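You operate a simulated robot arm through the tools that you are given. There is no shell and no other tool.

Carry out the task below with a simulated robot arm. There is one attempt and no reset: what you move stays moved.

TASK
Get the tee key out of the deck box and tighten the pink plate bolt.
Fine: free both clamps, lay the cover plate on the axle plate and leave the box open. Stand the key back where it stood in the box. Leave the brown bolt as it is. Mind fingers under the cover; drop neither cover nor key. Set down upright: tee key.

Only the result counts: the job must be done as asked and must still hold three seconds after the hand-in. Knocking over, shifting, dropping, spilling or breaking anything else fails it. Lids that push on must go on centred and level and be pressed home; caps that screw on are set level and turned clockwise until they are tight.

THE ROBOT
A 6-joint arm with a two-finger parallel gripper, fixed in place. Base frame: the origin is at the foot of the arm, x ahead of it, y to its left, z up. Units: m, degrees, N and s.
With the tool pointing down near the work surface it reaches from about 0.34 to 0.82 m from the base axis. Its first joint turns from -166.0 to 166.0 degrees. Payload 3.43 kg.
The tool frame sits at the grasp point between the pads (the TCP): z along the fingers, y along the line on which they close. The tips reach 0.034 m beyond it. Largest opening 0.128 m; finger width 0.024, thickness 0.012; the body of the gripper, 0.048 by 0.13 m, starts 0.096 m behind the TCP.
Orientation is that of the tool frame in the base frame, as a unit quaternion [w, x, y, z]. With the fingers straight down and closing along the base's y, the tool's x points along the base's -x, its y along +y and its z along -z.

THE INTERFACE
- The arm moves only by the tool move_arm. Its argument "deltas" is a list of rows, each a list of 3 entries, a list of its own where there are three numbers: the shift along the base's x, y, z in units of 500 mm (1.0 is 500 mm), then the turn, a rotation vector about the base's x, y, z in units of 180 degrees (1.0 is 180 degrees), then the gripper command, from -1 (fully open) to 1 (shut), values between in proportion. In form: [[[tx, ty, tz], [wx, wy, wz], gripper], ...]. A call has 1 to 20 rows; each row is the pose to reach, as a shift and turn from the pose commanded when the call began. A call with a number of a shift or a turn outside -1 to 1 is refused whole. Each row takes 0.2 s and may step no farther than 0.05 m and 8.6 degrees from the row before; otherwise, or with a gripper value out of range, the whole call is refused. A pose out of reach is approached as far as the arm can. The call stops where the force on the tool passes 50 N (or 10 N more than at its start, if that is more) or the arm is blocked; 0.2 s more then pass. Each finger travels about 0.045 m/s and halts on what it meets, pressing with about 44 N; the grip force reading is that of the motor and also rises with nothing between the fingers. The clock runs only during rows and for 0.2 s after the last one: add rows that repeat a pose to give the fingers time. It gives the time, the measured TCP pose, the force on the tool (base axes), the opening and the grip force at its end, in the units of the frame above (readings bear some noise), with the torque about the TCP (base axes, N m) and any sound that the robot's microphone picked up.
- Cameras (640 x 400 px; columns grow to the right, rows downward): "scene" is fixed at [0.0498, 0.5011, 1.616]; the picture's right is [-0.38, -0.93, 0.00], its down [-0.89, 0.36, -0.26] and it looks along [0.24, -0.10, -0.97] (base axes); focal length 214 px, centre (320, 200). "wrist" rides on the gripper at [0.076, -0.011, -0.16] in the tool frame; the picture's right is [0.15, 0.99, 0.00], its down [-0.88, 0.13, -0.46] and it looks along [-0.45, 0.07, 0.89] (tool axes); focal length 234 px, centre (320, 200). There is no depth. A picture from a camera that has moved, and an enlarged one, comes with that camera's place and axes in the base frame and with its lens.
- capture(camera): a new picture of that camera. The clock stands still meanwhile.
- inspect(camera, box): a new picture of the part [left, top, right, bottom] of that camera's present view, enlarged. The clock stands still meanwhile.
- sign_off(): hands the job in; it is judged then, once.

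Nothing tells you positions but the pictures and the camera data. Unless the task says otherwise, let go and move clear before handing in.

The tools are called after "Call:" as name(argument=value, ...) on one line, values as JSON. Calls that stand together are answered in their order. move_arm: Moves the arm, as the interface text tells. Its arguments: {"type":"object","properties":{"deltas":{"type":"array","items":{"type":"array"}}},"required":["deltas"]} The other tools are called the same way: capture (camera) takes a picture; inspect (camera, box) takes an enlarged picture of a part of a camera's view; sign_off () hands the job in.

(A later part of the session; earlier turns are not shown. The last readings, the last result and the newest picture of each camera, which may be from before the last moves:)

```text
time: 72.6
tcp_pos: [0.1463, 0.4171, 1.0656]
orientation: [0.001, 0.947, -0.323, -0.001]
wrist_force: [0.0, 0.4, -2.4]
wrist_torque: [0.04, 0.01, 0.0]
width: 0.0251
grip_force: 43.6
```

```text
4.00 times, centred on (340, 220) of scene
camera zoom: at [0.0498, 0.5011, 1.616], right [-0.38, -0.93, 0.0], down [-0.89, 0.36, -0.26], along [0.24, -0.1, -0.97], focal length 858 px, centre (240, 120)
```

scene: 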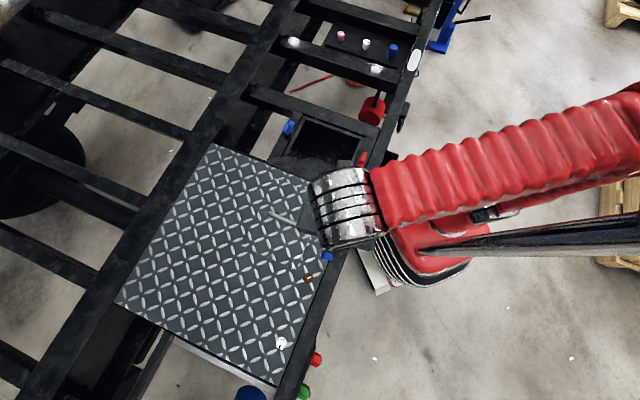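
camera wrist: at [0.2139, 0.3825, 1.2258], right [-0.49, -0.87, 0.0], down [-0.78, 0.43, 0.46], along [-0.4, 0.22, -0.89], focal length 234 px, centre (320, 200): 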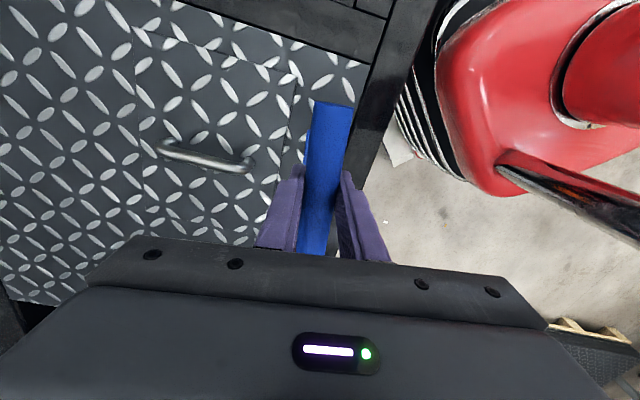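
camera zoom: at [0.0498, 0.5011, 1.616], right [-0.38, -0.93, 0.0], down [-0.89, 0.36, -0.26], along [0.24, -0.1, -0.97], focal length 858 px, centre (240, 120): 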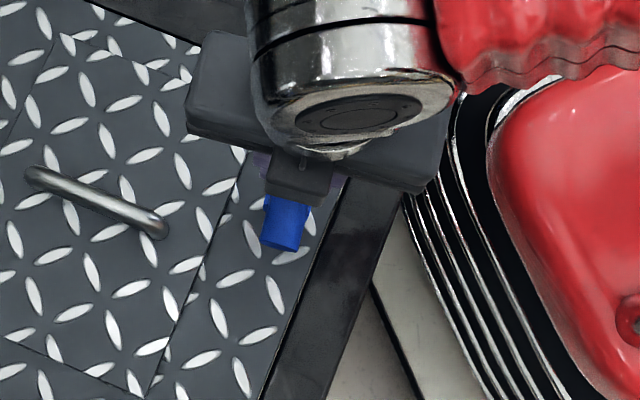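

The key is over the bolt as far as I can tell. I'll descend in 2 mm steps and watch for contact.

Call:
move_arm(deltas=[[[0, 0, -0.004], [0, 0, 0], 0.9], [[0, 0, -0.008], [0, 0, 0], 0.9], [[0, 0, -0.012], [0, 0, 0], 0.9], [[0, 0, -0.016], [0, 0, 0], 0.9], [[0, 0, -0.016], [0, 0, 0], 0.9]])

```text
time: 73.8
tcp_pos: [0.1454, 0.4182, 1.0584]
orientation: [0.0, 0.947, -0.322, 0.0]
wrist_force: [0.8, -0.4, -3.9]
wrist_torque: [0.01, 0.03, -0.03]
width: 0.0253
grip_force: 43.8
```

Call:
move_arm(deltas=[[[0, 0, -0.003], [0, 0, 0], 0.9], [[0, 0, -0.006], [0, 0, 0], 0.9], [[0, 0, -0.009], [0, 0, 0], 0.9], [[0, 0, -0.012], [0, 0, 0], 0.9], [[0, 0, -0.012], [0, 0, 0], 0.9]])

```text
time: 75.0
tcp_pos: [0.1463, 0.4187, 1.0524]
orientation: [0.0, 0.947, -0.322, 0.0]
wrist_force: [0.9, 0.5, -3.1]
wrist_torque: [-0.01, 0.04, 0.01]
width: 0.0253
grip_force: 45.0
```

Call:
move_arm(deltas=[[[0, 0, -0.003], [0, 0, 0], 0.9], [[0, 0, -0.006], [0, 0, 0], 0.9], [[0, 0, -0.009], [0, 0, 0], 0.9], [[0, 0, -0.012], [0, 0, 0], 0.9], [[0, 0, -0.012], [0, 0, 0], 0.9]])

```text
time: 76.2
tcp_pos: [0.1473, 0.4174, 1.0453]
orientation: [0.001, 0.946, -0.323, 0.0]
wrist_force: [-0.3, -0.1, -2.8]
wrist_torque: [0.0, 0.01, -0.02]
width: 0.0253
grip_force: 43.9
```

Call:
move_arm(deltas=[[[0, 0, -0.002], [0, 0, 0], 0.9], [[0, 0, -0.004], [0, 0, 0], 0.9], [[0, 0, -0.006], [0, 0, 0], 0.9], [[0, 0, -0.008], [0, 0, 0], 0.9], [[0, 0, -0.008], [0, 0, 0], 0.9]])

```text
time: 77.4
tcp_pos: [0.1462, 0.4187, 1.0431]
orientation: [0.0, 0.947, -0.322, 0.0]
wrist_force: [1.1, 0.2, -3.6]
wrist_torque: [-0.02, 0.0, 0.04]
width: 0.0254
grip_force: 43.8
```

Call:
move_arm(deltas=[[[0, 0, -0.002], [0, 0, 0], 0.9], [[0, 0, -0.004], [0, 0, 0], 0.9], [[0, 0, -0.006], [0, 0, 0], 0.9], [[0, 0, -0.008], [0, 0, 0], 0.9], [[0, 0, -0.008], [0, 0, 0], 0.9]])

```text
time: 78.6
tcp_pos: [0.146, 0.4192, 1.0378]
orientation: [0.0, 0.947, -0.322, -0.001]
wrist_force: [0.2, -0.8, -2.9]
wrist_torque: [0.02, -0.01, -0.01]
width: 0.0252
grip_force: 43.7
```

Call:
inspect(camera="wrist", box=[270, 90, 370, 190])

Call:
inspect(camera="scene", box=[300, 195, 350, 245])

```text
4.00 times, centred on (320, 140) of wrist
camera zoom: at [0.2144, 0.383, 1.1982], right [-0.49, -0.87, 0.0], down [-0.78, 0.43, 0.46], along [-0.4, 0.22, -0.89], focal length 937 px, centre (320, 440)
```

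zoom: 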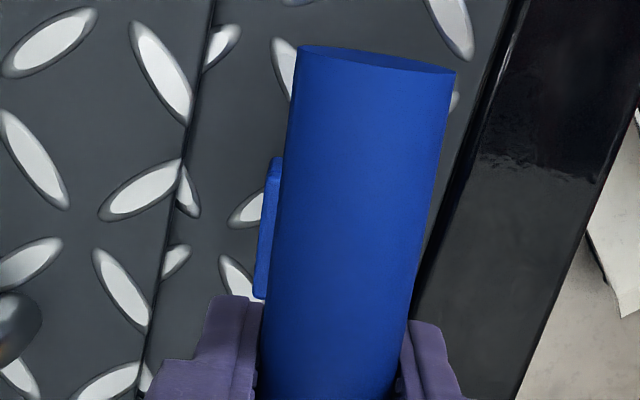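

```text
8.00 times, centred on (325, 220) of scene
camera zoom: at [0.0498, 0.5011, 1.616], right [-0.38, -0.93, 0.0], down [-0.89, 0.36, -0.26], along [0.24, -0.1, -0.97], focal length 1716 px, centre (280, 40)
```

zoom: 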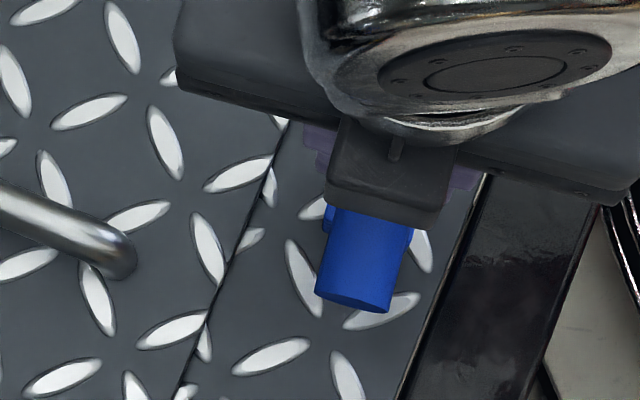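

Call:
move_arm(deltas=[[[0, 0, -0.002], [0, 0, 0], 0.9], [[0, 0, -0.004], [0, 0, 0], 0.9], [[0, 0, -0.006], [0, 0, 0], 0.9], [[0, 0, -0.008], [0, 0, 0], 0.9], [[0, 0, -0.008], [0, 0, 0], 0.9]])

```text
time: 79.8
tcp_pos: [0.1472, 0.419, 1.0334]
orientation: [0.0, 0.947, -0.322, -0.001]
wrist_force: [-0.2, 0.5, -3.0]
wrist_torque: [-0.01, -0.03, 0.02]
width: 0.0252
grip_force: 43.5
```

Call:
move_arm(deltas=[[[0, 0, -0.002], [0, 0, 0], 0.9], [[0, 0, -0.004], [0, 0, 0], 0.9], [[0, 0, -0.006], [0, 0, 0], 0.9], [[0, 0, -0.008], [0, 0, 0], 0.9], [[0, 0, -0.008], [0, 0, 0], 0.9]])

```text
time: 81.0
tcp_pos: [0.1464, 0.4192, 1.0306]
orientation: [0.0, 0.947, -0.322, -0.001]
wrist_force: [-0.2, -0.8, -3.2]
wrist_torque: [0.0, -0.01, -0.02]
width: 0.0251
grip_force: 43.9
```

Call:
move_arm(deltas=[[[0, 0, -0.002], [0, 0, 0], 0.9], [[0, 0, -0.004], [0, 0, 0], 0.9], [[0, 0, -0.006], [0, 0, 0], 0.9], [[0, 0, -0.008], [0, 0, 0], 0.9], [[0, 0, -0.008], [0, 0, 0], 0.9]])

```text
time: 82.2
tcp_pos: [0.1484, 0.4189, 1.0266]
orientation: [0.0, 0.947, -0.322, -0.002]
wrist_force: [0.2, -0.1, -3.4]
wrist_torque: [0.01, 0.0, 0.0]
width: 0.0251
grip_force: 44.0
```

Call:
move_arm(deltas=[[[0, 0, -0.002], [0, 0, 0], 0.9], [[0, 0, -0.004], [0, 0, 0], 0.9], [[0, 0, -0.006], [0, 0, 0], 0.9], [[0, 0, -0.008], [0, 0, 0], 0.9], [[0, 0, -0.008], [0, 0, 0], 0.9]])

```text
time: 83.4
tcp_pos: [0.1479, 0.4175, 1.0219]
orientation: [0.001, 0.947, -0.322, 0.0]
wrist_force: [0.1, -0.2, -2.1]
wrist_torque: [0.0, -0.01, 0.02]
width: 0.025
grip_force: 44.1
```

Call:
move_arm(deltas=[[[0, 0, -0.002], [0, 0, 0], 0.9], [[0, 0, -0.004], [0, 0, 0], 0.9], [[0, 0, -0.006], [0, 0, 0], 0.9], [[0, 0, -0.008], [0, 0, 0], 0.9], [[0, 0, -0.008], [0, 0, 0], 0.9]])

Call:
inspect(camera="wrist", box=[270, 90, 370, 190])

```text
time: 84.6
tcp_pos: [0.1479, 0.4179, 1.0186]
orientation: [0.0, 0.947, -0.322, 0.0]
wrist_force: [-0.1, -0.9, 2.9]
wrist_torque: [-0.14, 0.0, -0.01]
width: 0.0253
grip_force: 44.0
```

```text
4.00 times, centred on (320, 140) of wrist
camera zoom: at [0.2144, 0.3826, 1.1787], right [-0.49, -0.87, 0.0], down [-0.78, 0.43, 0.46], along [-0.4, 0.22, -0.89], focal length 937 px, centre (320, 440)
```

zoom: 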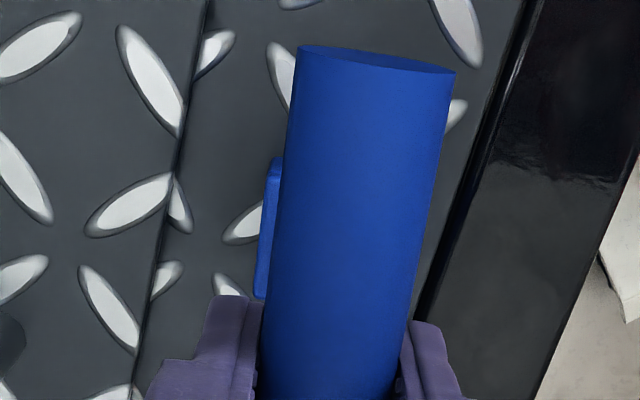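

There is contact now at TCP z ≈ 1.018. I'll press very slightly and turn a few degrees clockwise to feel whether the socket has engaged the head.

Call:
move_arm(deltas=[[[0, 0, -0.001], [0, 0, 0], 0.9], [[0, 0, -0.001], [0, 0, -0.011], 0.9], [[0, 0, -0.001], [0, 0, -0.022], 0.9], [[0, 0, -0.001], [0, 0, -0.033], 0.9], [[0, 0, -0.001], [0, 0, -0.033], 0.9]])

```text
time: 85.8
tcp_pos: [0.1472, 0.4174, 1.0186]
orientation: [-0.001, 0.929, -0.37, 0.0]
wrist_force: [-1.3, 3.0, 15.4]
wrist_torque: [0.32, 0.1, -0.02]
width: 0.025
grip_force: 44.1
```

Call:
move_arm(deltas=[[[0.0, 0.003, 0.001], [0, 0, 0], 0.9], [[0.0, 0.006, 0.001], [0, 0, 0], 0.9], [[0.0, 0.006, 0.001], [0, 0, 0], 0.9]])

```text
time: 86.6
tcp_pos: [0.1483, 0.42, 1.0187]
orientation: [0.002, 0.929, -0.371, -0.001]
wrist_force: [4.5, -5.3, 15.1]
wrist_torque: [-0.68, -0.62, -0.02]
width: 0.0253
grip_force: 44.1
```

The socket bottom is at about the plate's level, about 26 mm lower than if it sat on top of the head, so it has engaged. I'll go back to the centred position and turn clockwise in steps, watching torque.

Call:
move_arm(deltas=[[[0, -0.003, 0], [0, 0, 0], 0.9], [[0, -0.005, 0], [0, 0, 0], 0.9], [[0, -0.005, 0], [0, 0, -0.03], 0.9], [[0, -0.005, 0], [0, 0, -0.06], 0.9], [[0, -0.005, 0], [0, 0, -0.09], 0.9], [[0, -0.005, 0], [0, 0, -0.09], 0.9]])

Call:
capture(camera="wrist")

```text
time: 88.0
tcp_pos: [0.1466, 0.4188, 1.0186]
orientation: [0.0, 0.867, -0.499, -0.001]
wrist_force: [0.8, 0.0, -3.2]
wrist_torque: [0.02, -0.07, 0.01]
width: 0.0252
grip_force: 43.8
```

```text
taken
camera wrist: at [0.1947, 0.3608, 1.179], right [-0.78, -0.62, 0.0], down [-0.56, 0.7, 0.46], along [-0.29, 0.36, -0.89], focal length 234 px, centre (320, 200)
```

wrist: 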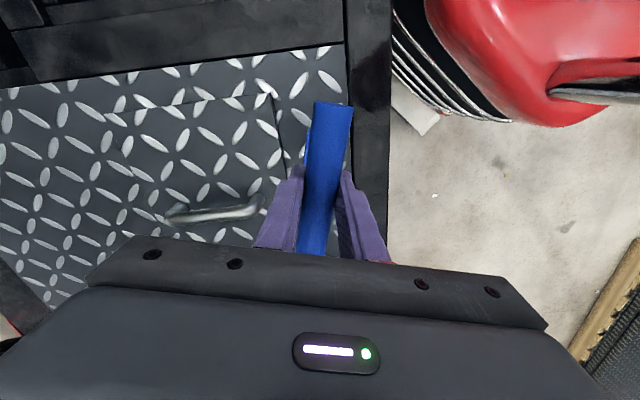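

The vertical load vanished after turning 22°, so either the bolt is screwing down or the socket has just dropped over the head. I'll lower gently to find contact again.

Call:
move_arm(deltas=[[[0, 0, -0.001], [0, 0, 0], 0.9], [[0, 0, -0.002], [0, 0, 0], 0.9], [[0, 0, -0.003], [0, 0, 0], 0.9], [[0, 0, -0.003], [0, 0, 0], 0.9]])

```text
time: 89.0
tcp_pos: [0.1469, 0.4203, 1.0179]
orientation: [0.0, 0.867, -0.498, -0.001]
wrist_force: [-2.2, 0.2, 11.9]
wrist_torque: [0.02, 0.21, 0.0]
width: 0.0251
grip_force: 43.8
```

Contact returned within about a millimetre, consistent with the bolt screwing down. I'll continue clockwise while following it down.

Call:
move_arm(deltas=[[[0, 0, -0.0003], [0, 0, -0.03], 0.9], [[0, 0, -0.0006], [0, 0, -0.06], 0.9], [[0, 0, -0.001], [0, 0, -0.09], 0.9], [[0, 0, -0.001], [0, 0, -0.09], 0.9]])

```text
time: 90.0
tcp_pos: [0.1467, 0.4181, 1.0187]
orientation: [-0.001, 0.789, -0.615, -0.001]
wrist_force: [-0.5, 4.5, 27.0]
wrist_torque: [0.43, 0.14, 0.0]
width: 0.025
grip_force: 44.3
```

The turn meets almost no torque, so I want proof that the bolt itself turned. I'll lift the key off and look at the bolt's white mark.

Call:
move_arm(deltas=[[[0, 0, 0.01], [0, 0, 0], 0.9], [[0, 0, 0.04], [0, 0, 0], 0.9], [[0, 0, 0.08], [0, 0, 0], 0.9], [[0, 0, 0.12], [0, 0, 0], 0.9], [[0, 0, 0.16], [0, 0, 0], 0.9], [[-0.02, 0.046, 0.18], [0, 0, 0], 0.9], [[-0.04, 0.092, 0.18], [0, 0, 0], 0.9], [[-0.054, 0.129, 0.18], [0, 0, 0], 0.9], [[-0.054, 0.129, 0.18], [0, 0, 0], 0.9], [[-0.054, 0.129, 0.18], [0, 0, 0], 0.9]])

Call:
capture(camera="wrist")

Call:
inspect(camera="wrist", box=[296, 50, 346, 100])

```text
time: 92.2
tcp_pos: [0.1193, 0.4855, 1.1067]
orientation: [0.001, 0.789, -0.615, -0.001]
wrist_force: [-0.2, 0.1, -3.4]
wrist_torque: [0.02, 0.01, -0.03]
width: 0.0254
grip_force: 43.4
```

```text
taken
camera wrist: at [0.1486, 0.4159, 1.2669], right [-0.92, -0.38, 0.0], down [-0.34, 0.82, 0.46], along [-0.18, 0.42, -0.89], focal length 234 px, centre (320, 200)
```

wrist: 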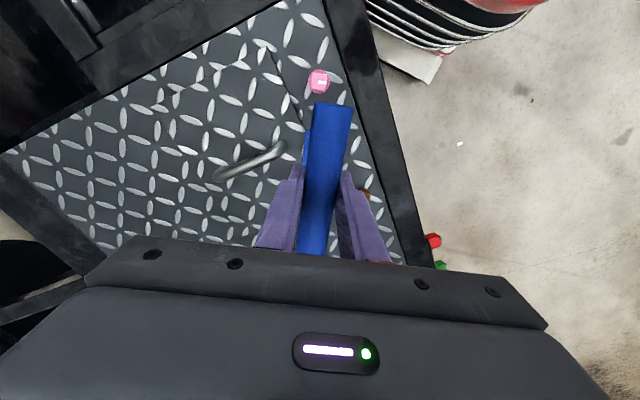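

```text
8.00 times, centred on (321, 75) of wrist
camera zoom: at [0.1486, 0.4159, 1.2669], right [-0.92, -0.38, 0.0], down [-0.34, 0.82, 0.46], along [-0.18, 0.42, -0.89], focal length 1873 px, centre (312, 1200)
```

zoom: 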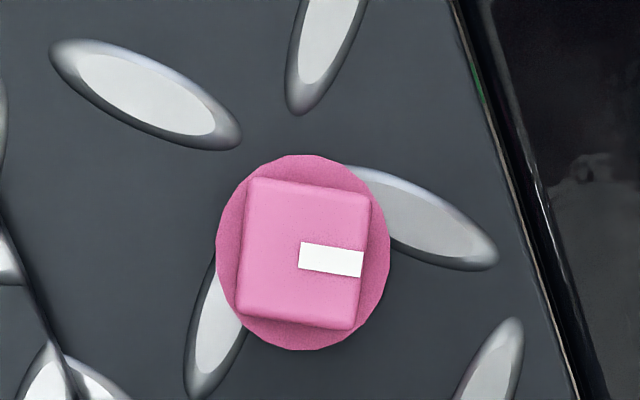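

The mark turned together with the key by about 38°, so the socket really drives the bolt and it's turning clockwise freely. I'll put the key back on and continue turning.

Call:
move_arm(deltas=[[[0.014, -0.037, 0], [0, 0, 0], 0.9], [[0.034, -0.083, 0], [0, 0, 0], 0.9], [[0.054, -0.129, 0], [0, 0, 0], 0.9], [[0.054, -0.129, -0.02], [0, 0, 0], 0.9], [[0.054, -0.129, -0.06], [0, 0, 0], 0.9], [[0.054, -0.129, -0.1], [0, 0, 0], 0.9], [[0.054, -0.129, -0.12], [0, 0, 0], 0.9], [[0.054, -0.129, -0.12], [0, 0, 0], 0.9]])

```text
time: 94.0
tcp_pos: [0.1466, 0.4197, 1.0454]
orientation: [0.001, 0.789, -0.615, -0.001]
wrist_force: [0.6, 0.7, -2.4]
wrist_torque: [0.02, 0.02, 0.01]
width: 0.0252
grip_force: 44.5
```

I'll correct for the shaft's small offset from the TCP (it orbits when I turn), then descend onto the head.

Call:
move_arm(deltas=[[[0.0034, 0.0022, -0.01], [0, 0, 0], 0.9], [[0.0034, 0.0022, -0.02], [0, 0, 0], 0.9], [[0.0034, 0.0022, -0.03], [0, 0, 0], 0.9], [[0.0034, 0.0022, -0.04], [0, 0, 0], 0.9], [[0.0034, 0.0022, -0.048], [0, 0, 0], 0.9], [[0.0034, 0.0022, -0.052], [0, 0, 0], 0.9], [[0.0034, 0.0022, -0.055], [0, 0, 0], 0.9], [[0.0034, 0.0022, -0.055], [0, 0, 0], 0.9]])

```text
time: 95.8
tcp_pos: [0.15, 0.42, 1.0193]
orientation: [-0.001, 0.788, -0.615, -0.001]
wrist_force: [3.3, -1.4, 28.7]
wrist_torque: [-0.15, -0.02, 0.03]
width: 0.0253
grip_force: 43.4
```

Seated again at the same height. I'll ease the pressure and continue clockwise about the shaft axis, 24° at a time.

Call:
move_arm(deltas=[[[0, 0, 0.0014], [0, 0, 0], 0.9], [[0.0009, 0.0002, 0.0014], [0, 0, -0.0444], 0.9], [[0.0018, 0.0002, 0.0014], [0, 0, -0.0889], 0.9], [[0.0027, 0.0001, 0.0014], [0, 0, -0.1333], 0.9], [[0.0027, 0.0001, 0.0014], [0, 0, -0.1333], 0.9]])

```text
time: 97.0
tcp_pos: [0.1496, 0.4195, 1.0187]
orientation: [-0.002, -0.643, 0.766, 0.0]
wrist_force: [-0.3, -1.7, 4.0]
wrist_torque: [-0.24, 0.18, 0.04]
width: 0.0251
grip_force: 43.6
```

Call:
move_arm(deltas=[[[0.0009, -0.0002, -0.0004], [0, 0, -0.0444], 0.9], [[0.0017, -0.0005, -0.0008], [0, 0, -0.0889], 0.9], [[0.0025, -0.001, -0.001], [0, 0, -0.1333], 0.9], [[0.0025, -0.001, -0.001], [0, 0, -0.1333], 0.9]])

```text
time: 98.0
tcp_pos: [0.1511, 0.4191, 1.0188]
orientation: [0.0, -0.469, 0.883, 0.001]
wrist_force: [0.1, 0.2, -3.8]
wrist_torque: [0.0, 0.03, -0.02]
width: 0.0251
grip_force: 44.3
```

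Call:
move_arm(deltas=[[[0.0007, -0.0005, -0.002], [0, 0, -0.0444], 0.9], [[0.0013, -0.0012, -0.0025], [0, 0, -0.0889], 0.9], [[0.0019, -0.0019, -0.003], [0, 0, -0.1333], 0.9], [[0.0019, -0.0019, -0.003], [0, 0, -0.1333], 0.9]])

```text
time: 99.0
tcp_pos: [0.152, 0.4182, 1.0193]
orientation: [0.0, -0.275, 0.961, 0.003]
wrist_force: [2.5, 3.7, 15.2]
wrist_torque: [0.18, -0.38, 0.0]
width: 0.0251
grip_force: 44.6
```

Call:
move_arm(deltas=[[[0.0004, -0.0008, 0], [0, 0, -0.0444], 0.9], [[0.0007, -0.0016, 0], [0, 0, -0.0889], 0.9], [[0.0009, -0.0025, 0], [0, 0, -0.1333], 0.9], [[0.001, -0.0034, 0], [0, 0, -0.1778], 0.9], [[0.001, -0.0034, 0], [0, 0, -0.1778], 0.9]])

```text
time: 100.2
tcp_pos: [0.1531, 0.4173, 1.0177]
orientation: [0.0, 0.0, 1.0, 0.001]
wrist_force: [-0.3, -2.0, 26.6]
wrist_torque: [0.0, 0.34, 0.06]
width: 0.0252
grip_force: 44.0
```

Call:
move_arm(deltas=[[[-0.0001, -0.0009, 0.001], [0, 0, -0.0444], 0.9], [[-0.0002, -0.0018, 0.001], [0, 0, -0.0889], 0.9], [[-0.0005, -0.0026, 0.001], [0, 0, -0.1333], 0.9], [[-0.001, -0.0034, 0.001], [0, 0, -0.1778], 0.9], [[-0.0015, -0.0041, 0.001], [0, 0, -0.2222], 0.9], [[-0.0015, -0.0041, 0.001], [0, 0, -0.2222], 0.9]])

```text
time: 101.6
tcp_pos: [0.1531, 0.4155, 1.018]
orientation: [0.001, 0.342, 0.94, -0.001]
wrist_force: [2.8, -0.8, 5.9]
wrist_torque: [-0.16, -0.29, 0.02]
width: 0.0248
grip_force: 44.2
```

Call:
move_arm(deltas=[[[-0.0006, -0.0006, -0.0004], [0, 0, -0.0444], 0.9], [[-0.0013, -0.0012, -0.0008], [0, 0, -0.0889], 0.9], [[-0.0021, -0.0016, -0.001], [0, 0, -0.1333], 0.9], [[-0.0029, -0.002, -0.001], [0, 0, -0.1778], 0.9], [[-0.0038, -0.0022, -0.001], [0, 0, -0.2222], 0.9], [[-0.0047, -0.0023, -0.001], [0, 0, -0.2667], 0.9], [[-0.0047, -0.0023, -0.001], [0, 0, -0.2667], 0.9]])

```text
time: 103.2
tcp_pos: [0.1493, 0.4137, 1.0176]
orientation: [0.0, 0.695, 0.719, -0.001]
wrist_force: [1.4, -4.2, 7.9]
wrist_torque: [-0.43, 0.0, 0.0]
width: 0.025
grip_force: 43.7
```

About 230° clockwise so far with no resisting torque. I'll lift off again to check the mark and the bolt's seating.

Call:
move_arm(deltas=[[[0, 0, 0.01], [0, 0, 0], 0.9], [[0, 0, 0.04], [0, 0, 0], 0.9], [[0, 0, 0.08], [0, 0, 0], 0.9], [[0, 0, 0.12], [0, 0, 0], 0.9], [[0, 0, 0.16], [0, 0, 0], 0.9], [[0.01, -0.05, 0.18], [0, 0, 0], 0.9], [[0.02, -0.1, 0.18], [0, 0, 0], 0.9], [[0.026, -0.13, 0.18], [0, 0, 0], 0.9], [[0.026, -0.13, 0.18], [0, 0, 0], 0.9], [[0.026, -0.13, 0.18], [0, 0, 0], 0.9]])

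Call:
capture(camera="wrist")

Call:
inspect(camera="wrist", box=[296, 50, 346, 100])

Call:
inspect(camera="scene", box=[270, 190, 370, 290])

```text
time: 105.4
tcp_pos: [0.1625, 0.3485, 1.1093]
orientation: [0.002, 0.694, 0.72, 0.001]
wrist_force: [0.4, 0.0, -3.0]
wrist_torque: [0.0, -0.01, 0.01]
width: 0.0253
grip_force: 43.5
```

```text
taken
camera wrist: at [0.1484, 0.4259, 1.2693], right [0.98, 0.18, 0.0], down [0.16, -0.87, 0.46], along [0.08, -0.45, -0.89], focal length 234 px, centre (320, 200)
```

wrist: 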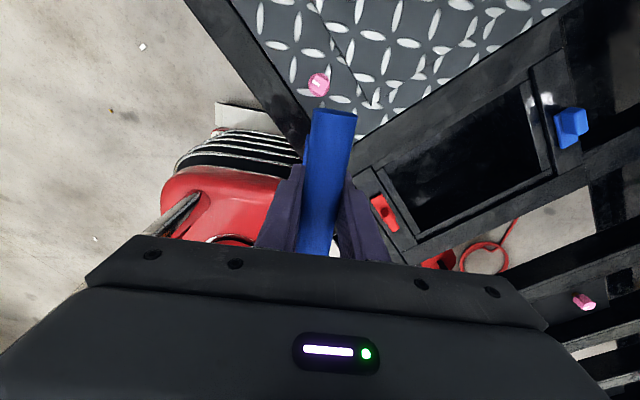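

```text
8.00 times, centred on (321, 75) of wrist
camera zoom: at [0.1484, 0.4259, 1.2693], right [0.98, 0.18, 0.0], down [0.16, -0.87, 0.46], along [0.08, -0.45, -0.89], focal length 1873 px, centre (312, 1200)
```

zoom: 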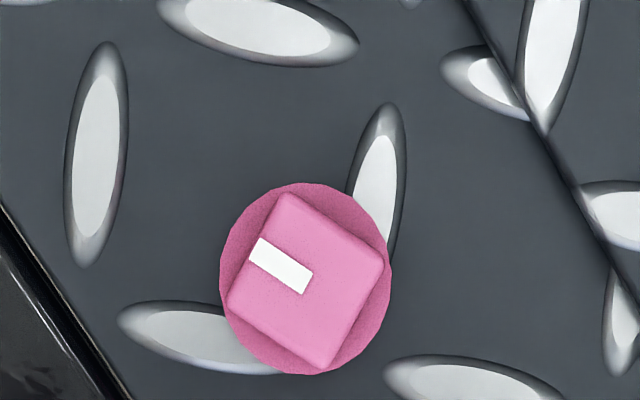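

```text
4.00 times, centred on (320, 240) of scene
camera zoom: at [0.0498, 0.5011, 1.616], right [-0.38, -0.93, 0.0], down [-0.89, 0.36, -0.26], along [0.24, -0.1, -0.97], focal length 858 px, centre (320, 40)
```

zoom: 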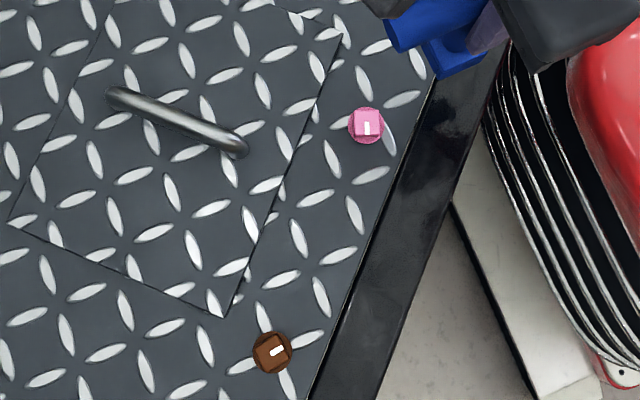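

The mark moved from about 233° to 161°, so the bolt turned some 72° and then the key slipped on it. I need to know whether the socket really sits over the head: I'll touch the key down gently on bare plate beside the bolt and compare heights.

Call:
move_arm(deltas=[[[-0.028, 0.053, 0], [0, 0, 0], 0.9], [[-0.056, 0.107, 0], [0, 0, 0], 0.9], [[-0.084, 0.161, 0], [0, 0, 0], 0.9], [[-0.111, 0.215, 0], [0, 0, 0], 0.9], [[-0.111, 0.215, -0.04], [0, 0, 0], 0.9], [[-0.111, 0.215, -0.08], [0, 0, 0], 0.9], [[-0.111, 0.215, -0.12], [0, 0, 0], 0.9], [[-0.111, 0.215, -0.15], [0, 0, 0], 0.9], [[-0.111, 0.215, -0.16], [0, 0, 0], 0.9], [[-0.111, 0.215, -0.16], [0, 0, 0], 0.9]])

Call:
inspect(camera="scene", box=[270, 180, 370, 280])

```text
time: 107.6
tcp_pos: [0.1066, 0.4565, 1.0278]
orientation: [0.002, 0.694, 0.72, 0.0]
wrist_force: [-0.3, 0.7, -3.2]
wrist_torque: [0.02, 0.02, 0.01]
width: 0.0253
grip_force: 43.8
```

```text
4.00 times, centred on (320, 230) of scene
camera zoom: at [0.0498, 0.5011, 1.616], right [-0.38, -0.93, 0.0], down [-0.89, 0.36, -0.26], along [0.24, -0.1, -0.97], focal length 858 px, centre (320, 80)
```

zoom: 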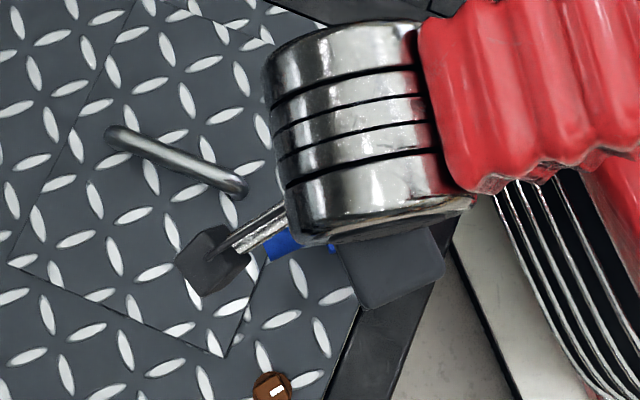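

Call:
move_arm(deltas=[[[0, 0, -0.005], [0, 0, 0], 0.9], [[0, 0, -0.01], [0, 0, 0], 0.9], [[0, 0, -0.015], [0, 0, 0], 0.9], [[0, 0, -0.02], [0, 0, 0], 0.9], [[0, 0, -0.02], [0, 0, 0], 0.9]])

```text
time: 108.8
tcp_pos: [0.1064, 0.4567, 1.0171]
orientation: [0.002, 0.694, 0.72, 0.0]
wrist_force: [0.8, 0.3, -3.4]
wrist_torque: [-0.02, -0.03, -0.04]
width: 0.025
grip_force: 43.3
```

Call:
move_arm(deltas=[[[0, 0, -0.002], [0, 0, 0], 0.9], [[0, 0, -0.004], [0, 0, 0], 0.9], [[0, 0, -0.006], [0, 0, 0], 0.9], [[0, 0, -0.008], [0, 0, 0], 0.9], [[0, 0, -0.008], [0, 0, 0], 0.9]])

```text
time: 110.0
tcp_pos: [0.1063, 0.4568, 1.0132]
orientation: [0.002, 0.694, 0.72, 0.0]
wrist_force: [-0.1, 0.2, -3.1]
wrist_torque: [0.0, 0.0, 0.04]
width: 0.0252
grip_force: 44.0
```

Call:
move_arm(deltas=[[[0, 0, -0.002], [0, 0, 0], 0.9], [[0, 0, -0.004], [0, 0, 0], 0.9], [[0, 0, -0.006], [0, 0, 0], 0.9], [[0, 0, -0.008], [0, 0, 0], 0.9], [[0, 0, -0.008], [0, 0, 0], 0.9]])

```text
time: 111.2
tcp_pos: [0.1069, 0.457, 1.0098]
orientation: [0.002, 0.694, 0.72, 0.0]
wrist_force: [-0.1, 0.4, -2.8]
wrist_torque: [-0.01, 0.0, 0.0]
width: 0.0252
grip_force: 43.7
```

Call:
move_arm(deltas=[[[0, 0, -0.002], [0, 0, 0], 0.9], [[0, 0, -0.004], [0, 0, 0], 0.9], [[0, 0, -0.006], [0, 0, 0], 0.9], [[0, 0, -0.008], [0, 0, 0], 0.9], [[0, 0, -0.008], [0, 0, 0], 0.9]])

```text
time: 112.4
tcp_pos: [0.1066, 0.4567, 1.0059]
orientation: [0.001, 0.694, 0.72, 0.0]
wrist_force: [-0.5, 0.9, -3.3]
wrist_torque: [0.01, 0.0, -0.01]
width: 0.0251
grip_force: 44.0
```

Call:
move_arm(deltas=[[[0, 0, -0.002], [0, 0, 0], 0.9], [[0, 0, -0.004], [0, 0, 0], 0.9], [[0, 0, -0.006], [0, 0, 0], 0.9], [[0, 0, -0.008], [0, 0, 0], 0.9], [[0, 0, -0.01], [0, 0, 0], 0.9], [[0, 0, -0.01], [0, 0, 0], 0.9]])

```text
time: 113.8
tcp_pos: [0.1068, 0.4558, 1.0007]
orientation: [0.001, 0.694, 0.72, 0.0]
wrist_force: [0.2, -0.4, -3.5]
wrist_torque: [-0.03, 0.01, 0.03]
width: 0.0252
grip_force: 44.1
```

Call:
move_arm(deltas=[[[0, 0, -0.002], [0, 0, 0], 0.9], [[0, 0, -0.004], [0, 0, 0], 0.9], [[0, 0, -0.006], [0, 0, 0], 0.9], [[0, 0, -0.008], [0, 0, 0], 0.9], [[0, 0, -0.01], [0, 0, 0], 0.9], [[0, 0, -0.01], [0, 0, 0], 0.9]])

```text
time: 115.2
tcp_pos: [0.1061, 0.4571, 0.9958]
orientation: [0.0, 0.694, 0.72, 0.001]
wrist_force: [-0.4, -1.6, 6.3]
wrist_torque: [-0.3, 0.15, 0.02]
width: 0.0253
grip_force: 43.0
```

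The plate touches 22 mm lower than the bolt did, and the recent pictures show the bar now sits higher between the fingers. So on the second try the key landed on top of the head and slid up in the grip, while the first try was truly engaged. I'll rise, turn to the bolt's new angle (about 161°), and measure again before re-seating.

Call:
move_arm(deltas=[[[0, 0, 0.03], [0, 0, 0], 0.9], [[0, 0, 0.08], [0, 0, 0.03], 0.9], [[0.01, 0.005, 0.13], [0, 0, 0.075], 0.9], [[0.02, 0.01, 0.17], [0, 0, 0.12], 0.9], [[0.03, 0.015, 0.2], [0, 0, 0.165], 0.9], [[0.04, 0.02, 0.208], [0, 0, 0.21], 0.9], [[0.05, 0.025, 0.208], [0, 0, 0.255], 0.9], [[0.06, 0.03, 0.208], [0, 0, 0.3], 0.9], [[0.07, 0.035, 0.208], [0, 0, 0.345], 0.9], [[0.08, 0.04, 0.208], [0, 0, 0.39], 0.9], [[0.09, 0.045, 0.208], [0, 0, 0.435], 0.9], [[0.1, 0.05, 0.208], [0, 0, 0.48], 0.9], [[0.11, 0.055, 0.208], [0, 0, 0.525], 0.9], [[0.111, 0.06, 0.208], [0, 0, 0.57], 0.9], [[0.111, 0.061, 0.208], [0, 0, 0.615], 0.9], [[0.111, 0.061, 0.208], [0, 0, 0.66], 0.9], [[0.111, 0.061, 0.208], [0, 0, 0.705], 0.9], [[0.111, 0.061, 0.208], [0, 0, 0.75], 0.9], [[0.111, 0.061, 0.208], [0, 0, 0.795], 0.9], [[0.111, 0.061, 0.208], [0, 0, 0.8842], 0.9]])

```text
refused: row 20 steps farther than a row can; nothing moved
```

Call:
move_arm(deltas=[[[0, 0, 0.03], [0, 0, 0], 0.9], [[0, 0, 0.08], [0, 0, 0.03], 0.9], [[0.01, 0.005, 0.13], [0, 0, 0.075], 0.9], [[0.02, 0.01, 0.17], [0, 0, 0.12], 0.9], [[0.03, 0.015, 0.2], [0, 0, 0.165], 0.9], [[0.04, 0.02, 0.208], [0, 0, 0.21], 0.9], [[0.05, 0.025, 0.208], [0, 0, 0.255], 0.9], [[0.06, 0.03, 0.208], [0, 0, 0.3], 0.9], [[0.07, 0.035, 0.208], [0, 0, 0.345], 0.9], [[0.08, 0.04, 0.208], [0, 0, 0.39], 0.9], [[0.09, 0.045, 0.208], [0, 0, 0.435], 0.9], [[0.1, 0.05, 0.208], [0, 0, 0.48], 0.9], [[0.11, 0.055, 0.208], [0, 0, 0.525], 0.9], [[0.111, 0.06, 0.208], [0, 0, 0.57], 0.9], [[0.111, 0.061, 0.208], [0, 0, 0.615], 0.9], [[0.111, 0.061, 0.208], [0, 0, 0.66], 0.9], [[0.111, 0.061, 0.208], [0, 0, 0.705], 0.9], [[0.111, 0.061, 0.208], [0, 0, 0.75], 0.9], [[0.111, 0.061, 0.208], [0, 0, 0.795], 0.9], [[0.111, 0.061, 0.208], [0, 0, 0.84], 0.9]])

Call:
move_arm(deltas=[[[0, 0, 0], [0, 0, 0.0442], 0.9], [[0, 0, 0], [0, 0, 0.0442], 0.9], [[0, 0, 0], [0, 0, 0.0442], 0.9]])

Call:
capture(camera="wrist")

Call:
inspect(camera="wrist", box=[296, 60, 346, 100])

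Call:
inspect(camera="wrist", box=[280, 90, 370, 190])

```text
time: 119.4
tcp_pos: [0.1626, 0.4859, 1.0989]
orientation: [-0.001, -0.525, 0.851, 0.0]
wrist_force: [0.3, 0.5, -3.3]
wrist_torque: [0.03, 0.0, -0.01]
width: 0.0253
grip_force: 43.9
```

```text
time: 120.2
tcp_pos: [0.1624, 0.487, 1.0994]
orientation: [-0.001, -0.583, 0.813, 0.001]
wrist_force: [0.0, 0.2, -2.8]
wrist_torque: [0.02, 0.02, 0.01]
width: 0.0252
grip_force: 44.1
```

```text
taken
camera wrist: at [0.1489, 0.4132, 1.26], right [-0.98, 0.18, 0.0], down [0.16, 0.88, 0.46], along [0.08, 0.45, -0.89], focal length 234 px, centre (320, 200)
```

wrist: 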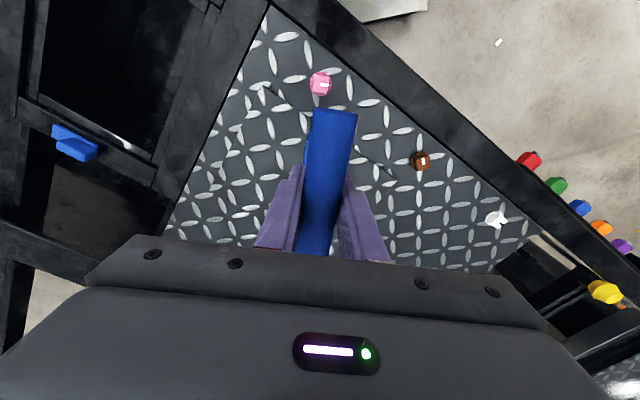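

```text
10.00 times, centred on (321, 80) of wrist
camera zoom: at [0.1489, 0.4132, 1.26], right [-0.98, 0.18, 0.0], down [0.16, 0.88, 0.46], along [0.08, 0.45, -0.89], focal length 2342 px, centre (310, 1400)
```

zoom: 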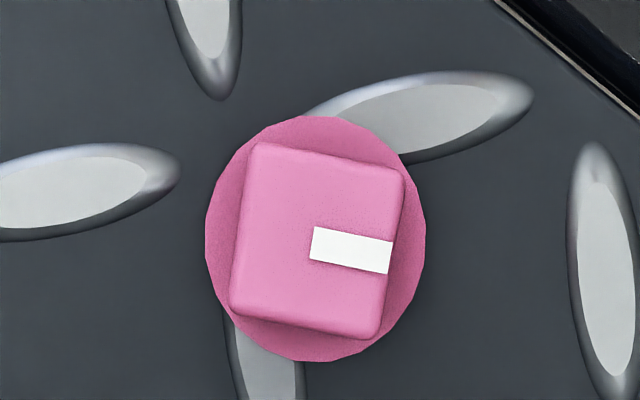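

```text
4.00 times, centred on (325, 140) of wrist
camera zoom: at [0.1489, 0.4132, 1.26], right [-0.98, 0.18, 0.0], down [0.16, 0.88, 0.46], along [0.08, 0.45, -0.89], focal length 937 px, centre (300, 440)
```

zoom: 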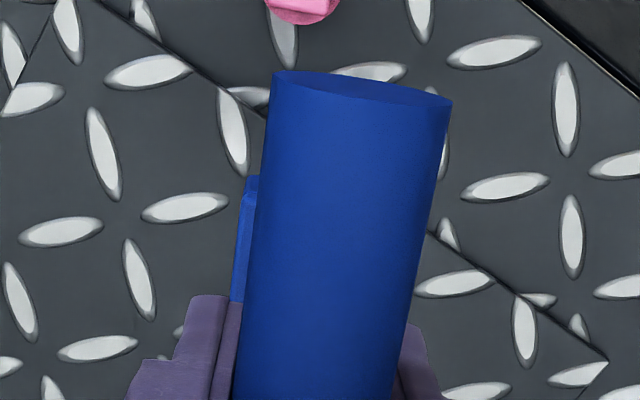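

The bar has indeed slid about 20 mm up in the grip, so the key now reaches about 0.12 m below the TCP. The bolt sits at about 160° and (0.149, 0.418). I'll align, move over it and come down slowly, stopping at light contact.

Call:
move_arm(deltas=[[[-0.007, -0.034, 0], [0, 0, -0.0117], 0.9], [[-0.014, -0.069, 0], [0, 0, -0.0117], 0.9], [[-0.021, -0.103, 0], [0, 0, -0.0117], 0.9], [[-0.027, -0.1376, 0], [0, 0, -0.0117], 0.9], [[-0.027, -0.1376, -0.04], [0, 0, -0.0117], 0.9], [[-0.027, -0.1376, -0.08], [0, 0, -0.0117], 0.9], [[-0.027, -0.1376, -0.12], [0, 0, -0.0117], 0.9], [[-0.027, -0.1376, -0.14], [0, 0, -0.0117], 0.9], [[-0.027, -0.1376, -0.148], [0, 0, -0.0117], 0.9], [[-0.027, -0.1376, -0.148], [0, 0, -0.0117], 0.9], [[-0.027, -0.1376, -0.148], [0, 0, -0.0117], 0.9]])

Call:
capture(camera="wrist")

Call:
inspect(camera="wrist", box=[270, 110, 350, 190])

Call:
inspect(camera="scene", box=[290, 180, 370, 260])

```text
time: 122.6
tcp_pos: [0.1481, 0.4172, 1.0256]
orientation: [0.0, -0.567, 0.824, 0.001]
wrist_force: [0.7, 0.3, -2.6]
wrist_torque: [0.01, 0.0, 0.01]
width: 0.0251
grip_force: 44.4
```

```text
taken
camera wrist: at [0.1321, 0.3444, 1.1854], right [-0.98, 0.22, 0.0], down [0.19, 0.87, 0.46], along [0.1, 0.45, -0.89], focal length 234 px, centre (320, 200)
```

wrist: 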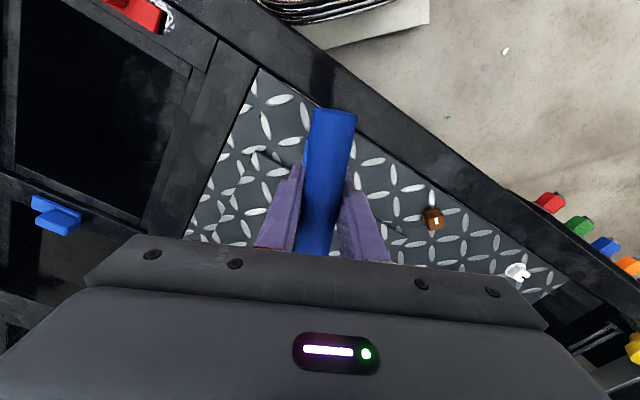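

```text
5.00 times, centred on (310, 150) of wrist
camera zoom: at [0.1321, 0.3444, 1.1854], right [-0.98, 0.22, 0.0], down [0.19, 0.87, 0.46], along [0.1, 0.45, -0.89], focal length 1171 px, centre (370, 450)
```

zoom: 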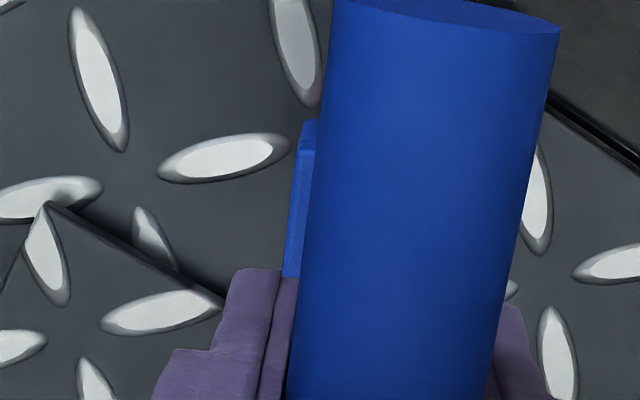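

```text
5.00 times, centred on (330, 220) of scene
camera zoom: at [0.0498, 0.5011, 1.616], right [-0.38, -0.93, 0.0], down [-0.89, 0.36, -0.26], along [0.24, -0.1, -0.97], focal length 1072 px, centre (270, 100)
```

zoom: 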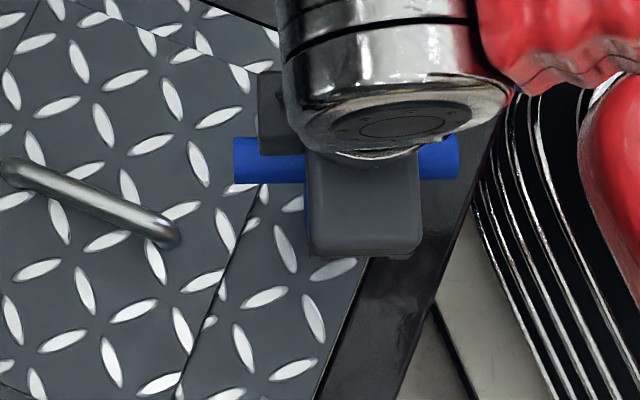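

Alignment looks within about a millimetre. I'll nudge by under 1 mm and descend in 1 mm steps.

Call:
move_arm(deltas=[[[0.001, 0.0016, -0.004], [0, 0, 0], 0.9], [[0.001, 0.0016, -0.008], [0, 0, 0], 0.9], [[0.001, 0.0016, -0.012], [0, 0, 0], 0.9], [[0.001, 0.0016, -0.014], [0, 0, 0], 0.9], [[0.001, 0.0016, -0.014], [0, 0, 0], 0.9]])

```text
time: 123.8
tcp_pos: [0.1487, 0.42, 1.0186]
orientation: [0.0, -0.567, 0.823, 0.001]
wrist_force: [-0.6, 0.8, -2.1]
wrist_torque: [0.01, -0.01, -0.04]
width: 0.0252
grip_force: 44.5
```

Call:
move_arm(deltas=[[[0, 0, -0.001], [0, 0, 0], 0.9], [[0, 0, -0.002], [0, 0, 0], 0.9], [[0, 0, -0.003], [0, 0, 0], 0.9], [[0, 0, -0.003], [0, 0, 0], 0.9]])

```text
time: 124.8
tcp_pos: [0.1491, 0.4194, 1.0184]
orientation: [0.0, -0.567, 0.823, 0.0]
wrist_force: [0.3, -0.1, -2.9]
wrist_torque: [0.02, 0.0, 0.0]
width: 0.0251
grip_force: 44.2
```

Call:
move_arm(deltas=[[[0, 0, -0.001], [0, 0, 0], 0.9], [[0, 0, -0.002], [0, 0, 0], 0.9], [[0, 0, -0.003], [0, 0, 0], 0.9], [[0, 0, -0.003], [0, 0, 0], 0.9]])

```text
time: 125.8
tcp_pos: [0.1501, 0.4185, 1.0148]
orientation: [0.0, -0.567, 0.824, 0.001]
wrist_force: [0.0, 0.7, -3.0]
wrist_torque: [0.01, 0.0, 0.04]
width: 0.0251
grip_force: 44.0
```

No contact yet below the height of the head's top, which suggests the socket is going over the head. Continuing slowly.

Call:
move_arm(deltas=[[[0, 0, -0.001], [0, 0, 0], 0.9], [[0, 0, -0.002], [0, 0, 0], 0.9], [[0, 0, -0.003], [0, 0, 0], 0.9], [[0, 0, -0.004], [0, 0, 0], 0.9], [[0, 0, -0.004], [0, 0, 0], 0.9]])

```text
time: 127.0
tcp_pos: [0.1483, 0.4174, 1.0136]
orientation: [-0.001, -0.567, 0.823, 0.001]
wrist_force: [-0.1, -0.3, -2.8]
wrist_torque: [0.04, 0.0, -0.05]
width: 0.0251
grip_force: 43.9
```

Call:
move_arm(deltas=[[[0, 0, -0.001], [0, 0, 0], 0.9], [[0, 0, -0.002], [0, 0, 0], 0.9], [[0, 0, -0.003], [0, 0, 0], 0.9], [[0, 0, -0.004], [0, 0, 0], 0.9], [[0, 0, -0.004], [0, 0, 0], 0.9]])

```text
time: 128.2
tcp_pos: [0.1483, 0.4196, 1.0093]
orientation: [0.0, -0.567, 0.824, 0.001]
wrist_force: [-0.3, -0.7, -3.7]
wrist_torque: [-0.04, 0.0, 0.01]
width: 0.0252
grip_force: 43.9
```

Call:
move_arm(deltas=[[[0, 0, -0.001], [0, 0, 0], 0.9], [[0, 0, -0.002], [0, 0, 0], 0.9], [[0, 0, -0.003], [0, 0, 0], 0.9], [[0, 0, -0.004], [0, 0, 0], 0.9], [[0, 0, -0.005], [0, 0, 0], 0.9], [[0, 0, -0.006], [0, 0, 0], 0.9], [[0, 0, -0.006], [0, 0, 0], 0.9]])

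```text
time: 129.8
tcp_pos: [0.1497, 0.4194, 1.0086]
orientation: [0.0, -0.568, 0.823, 0.001]
wrist_force: [-0.2, 0.4, -2.7]
wrist_torque: [-0.02, -0.03, 0.02]
width: 0.0254
grip_force: 43.5
```

Call:
move_arm(deltas=[[[0, 0, -0.001], [0, 0, 0], 0.9], [[0, 0, -0.002], [0, 0, 0], 0.9], [[0, 0, -0.003], [0, 0, 0], 0.9], [[0, 0, -0.004], [0, 0, 0], 0.9], [[0, 0, -0.005], [0, 0, 0], 0.9], [[0, 0, -0.006], [0, 0, 0], 0.9], [[0, 0, -0.006], [0, 0, 0], 0.9]])

```text
time: 131.4
tcp_pos: [0.1495, 0.4192, 1.0064]
orientation: [-0.001, -0.567, 0.824, 0.001]
wrist_force: [-0.1, 0.0, -3.8]
wrist_torque: [0.03, 0.0, -0.02]
width: 0.0254
grip_force: 44.4
```

Call:
move_arm(deltas=[[[0, 0, -0.001], [0, 0, 0], 0.9], [[0, 0, -0.002], [0, 0, 0], 0.9], [[0, 0, -0.003], [0, 0, 0], 0.9], [[0, 0, -0.004], [0, 0, 0], 0.9], [[0, 0, -0.005], [0, 0, 0], 0.9], [[0, 0, -0.005], [0, 0, 0], 0.9]])

```text
time: 132.8
tcp_pos: [0.1489, 0.4193, 1.0029]
orientation: [0.0, -0.567, 0.824, 0.001]
wrist_force: [0.3, 0.4, -2.8]
wrist_torque: [0.01, -0.02, 0.03]
width: 0.0253
grip_force: 43.8
```

Call:
move_arm(deltas=[[[0, 0, -0.001], [0, 0, 0], 0.9], [[0, 0, -0.002], [0, 0, 0], 0.9], [[0, 0, -0.003], [0, 0, 0], 0.9], [[0, 0, -0.004], [0, 0, 0], 0.9], [[0, 0, -0.004], [0, 0, 0], 0.9]])

```text
time: 134.0
tcp_pos: [0.148, 0.4186, 1.0022]
orientation: [-0.001, -0.567, 0.823, 0.001]
wrist_force: [-1.4, 0.0, -2.9]
wrist_torque: [0.02, 0.01, 0.02]
width: 0.0251
grip_force: 44.3
```

The socket is now well over the head (about 16 mm below its top, no vertical load). I'll turn clockwise in small steps and read the torque.

Call:
move_arm(deltas=[[[0.0003, -0.0001, 0], [0, 0, -0.0222], 0.9], [[0.0006, -0.0002, 0], [0, 0, -0.0444], 0.9], [[0.0006, -0.0002, 0], [0, 0, -0.0444], 0.9]])

```text
time: 134.8
tcp_pos: [0.1498, 0.4189, 1.0002]
orientation: [-0.001, -0.507, 0.862, 0.001]
wrist_force: [-1.2, 0.4, -3.0]
wrist_torque: [-0.01, 0.04, -0.05]
width: 0.0252
grip_force: 44.1
```

Call:
move_arm(deltas=[[[0.0003, -0.0001, 0], [0, 0, -0.0222], 0.9], [[0.0006, -0.0002, 0], [0, 0, -0.0444], 0.9], [[0.001, -0.0004, 0], [0, 0, -0.0667], 0.9], [[0.001, -0.0004, 0], [0, 0, -0.0889], 0.9], [[0.001, -0.0004, 0], [0, 0, -0.0889], 0.9]])

```text
time: 136.0
tcp_pos: [0.1504, 0.4189, 1.0008]
orientation: [0.0, -0.384, 0.924, 0.0]
wrist_force: [-3.5, -1.4, -4.0]
wrist_torque: [-0.06, 0.3, 0.04]
width: 0.0253
grip_force: 43.8
```

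Call:
move_arm(deltas=[[[-0.0003, -0.0005, 0], [0, 0, -0.0222], 0.9], [[-0.0001, -0.0007, 0], [0, 0, -0.0444], 0.9], [[0.0001, -0.0009, 0], [0, 0, -0.0667], 0.9], [[0.0003, -0.0011, 0], [0, 0, -0.0889], 0.9], [[0.0005, -0.0014, 0], [0, 0, -0.1111], 0.9], [[0.0006, -0.0016, 0], [0, 0, -0.1333], 0.9], [[0.0006, -0.0016, 0], [0, 0, -0.1333], 0.9]])

```text
time: 137.6
tcp_pos: [0.1493, 0.4187, 1.0005]
orientation: [0.0, -0.183, 0.983, 0.001]
wrist_force: [-2.1, -1.4, -7.0]
wrist_torque: [-0.12, 0.13, 1.65]
width: 0.0302
grip_force: 44.2
```

Now there is a firm resisting torque of 1.65 N·m and the bar has begun to twist in the fingers: the bolt has come up tight. I'll hold this a moment to see whether it yields further.

Call:
move_arm(deltas=[[[0, 0, 0], [0, 0, 0], 0.9], [[0, 0, 0], [0, 0, 0], 0.9], [[0, 0, 0], [0, 0, 0], 0.9]])

Call:
capture(camera="wrist")

Call:
inspect(camera="scene", box=[290, 180, 370, 260])

```text
time: 138.4
tcp_pos: [0.1494, 0.4172, 1.0013]
orientation: [0.0, -0.183, 0.983, 0.0]
wrist_force: [-3.1, -1.5, -1.7]
wrist_torque: [-0.17, 0.21, 1.51]
width: 0.0301
grip_force: 43.7
```

```text
taken
camera wrist: at [0.0834, 0.3815, 1.1619], right [-0.49, 0.87, 0.0], down [0.77, 0.44, 0.46], along [0.4, 0.23, -0.89], focal length 234 px, centre (320, 200)
```

wrist: 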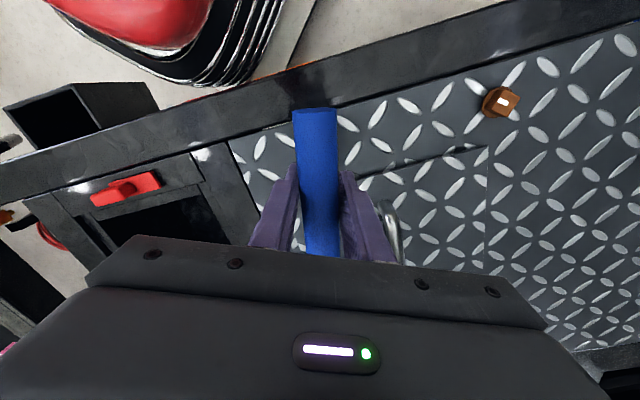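

```text
5.00 times, centred on (330, 220) of scene
camera zoom: at [0.0498, 0.5011, 1.616], right [-0.38, -0.93, 0.0], down [-0.89, 0.36, -0.26], along [0.24, -0.1, -0.97], focal length 1072 px, centre (270, 100)
```

zoom: 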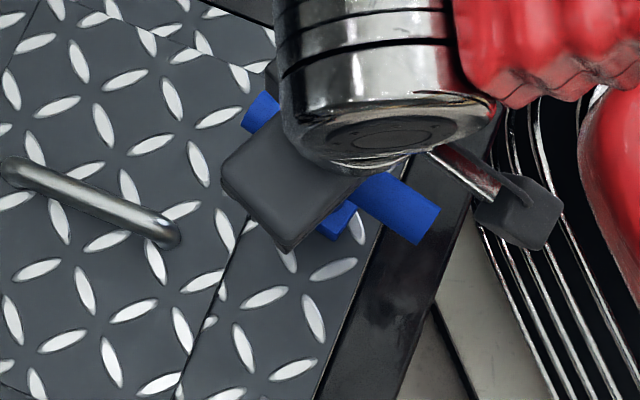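

Call:
move_arm(deltas=[[[0, 0, 0], [0, 0, -0.015], 1], [[0, 0, 0], [0, 0, -0.03], 1], [[0, 0, 0], [0, 0, -0.03], 1], [[0, 0, 0], [0, 0, -0.03], 1]])

Call:
capture(camera="wrist")

```text
time: 139.4
tcp_pos: [0.151, 0.418, 1.0015]
orientation: [0.001, -0.138, 0.99, 0.001]
wrist_force: [1.9, -0.7, 8.5]
wrist_torque: [0.05, -0.08, 1.9]
width: 0.033
grip_force: 44.0
```

```text
taken
camera wrist: at [0.0805, 0.3882, 1.1618], right [-0.41, 0.91, 0.0], down [0.81, 0.36, 0.46], along [0.42, 0.19, -0.89], focal length 234 px, centre (320, 200)
```

wrist: 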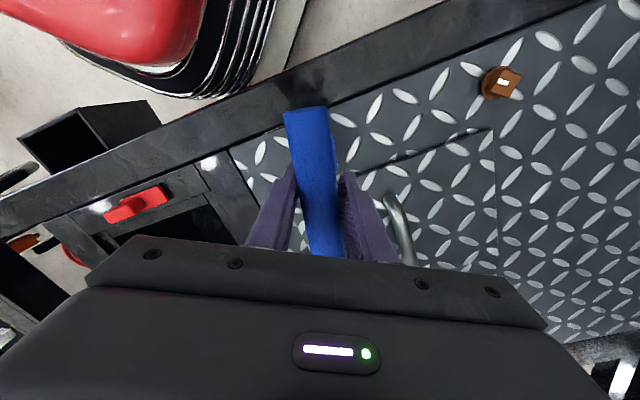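

The torque rose to 1.9 N·m and the bolt did not budge: it's tight. I'll turn the fingers back only as far as needed to line up with the bar again, without loosening the bolt.

Call:
move_arm(deltas=[[[0, 0, 0], [0, 0, 0.025], 0.9], [[0, 0, 0], [0, 0, 0.05], 0.9], [[0, 0, 0], [0, 0, 0.072], 0.9], [[0, 0, 0], [0, 0, 0.072], 0.9]])

```text
time: 140.4
tcp_pos: [0.1504, 0.4171, 1.0013]
orientation: [-0.001, -0.25, 0.968, 0.001]
wrist_force: [-2.2, 4.1, -5.8]
wrist_torque: [0.14, -0.08, 0.94]
width: 0.0272
grip_force: 43.7
```

Call:
move_arm(deltas=[[[0, 0, 0], [0, 0, 0.014], 0.9], [[0, 0, 0], [0, 0, 0.014], 0.9], [[0, 0, 0], [0, 0, 0.014], 0.9]])

```text
time: 141.2
tcp_pos: [0.15, 0.4175, 1.0004]
orientation: [0.0, -0.27, 0.963, 0.001]
wrist_force: [0.5, 3.8, -5.3]
wrist_torque: [0.03, -0.09, 0.9]
width: 0.026
grip_force: 43.9
```

Call:
move_arm(deltas=[[[0, 0, 0], [0, 0, 0.008], 0.9], [[0, 0, 0], [0, 0, 0.008], 0.9], [[0, 0, 0], [0, 0, 0.008], 0.9]])

```text
time: 142.0
tcp_pos: [0.1488, 0.4174, 1.0015]
orientation: [0.0, -0.281, 0.96, 0.0]
wrist_force: [1.5, 2.2, -9.0]
wrist_torque: [0.04, -0.21, 0.8]
width: 0.0253
grip_force: 43.8
```

Call:
move_arm(deltas=[[[0, 0, 0], [0, 0, 0.005], 0.9], [[0, 0, 0], [0, 0, 0.005], 0.9]])

```text
time: 142.6
tcp_pos: [0.1502, 0.4181, 1.0017]
orientation: [0.0, -0.289, 0.957, 0.0]
wrist_force: [1.0, -0.2, -6.1]
wrist_torque: [-0.08, -0.09, 0.44]
width: 0.0253
grip_force: 44.3
```

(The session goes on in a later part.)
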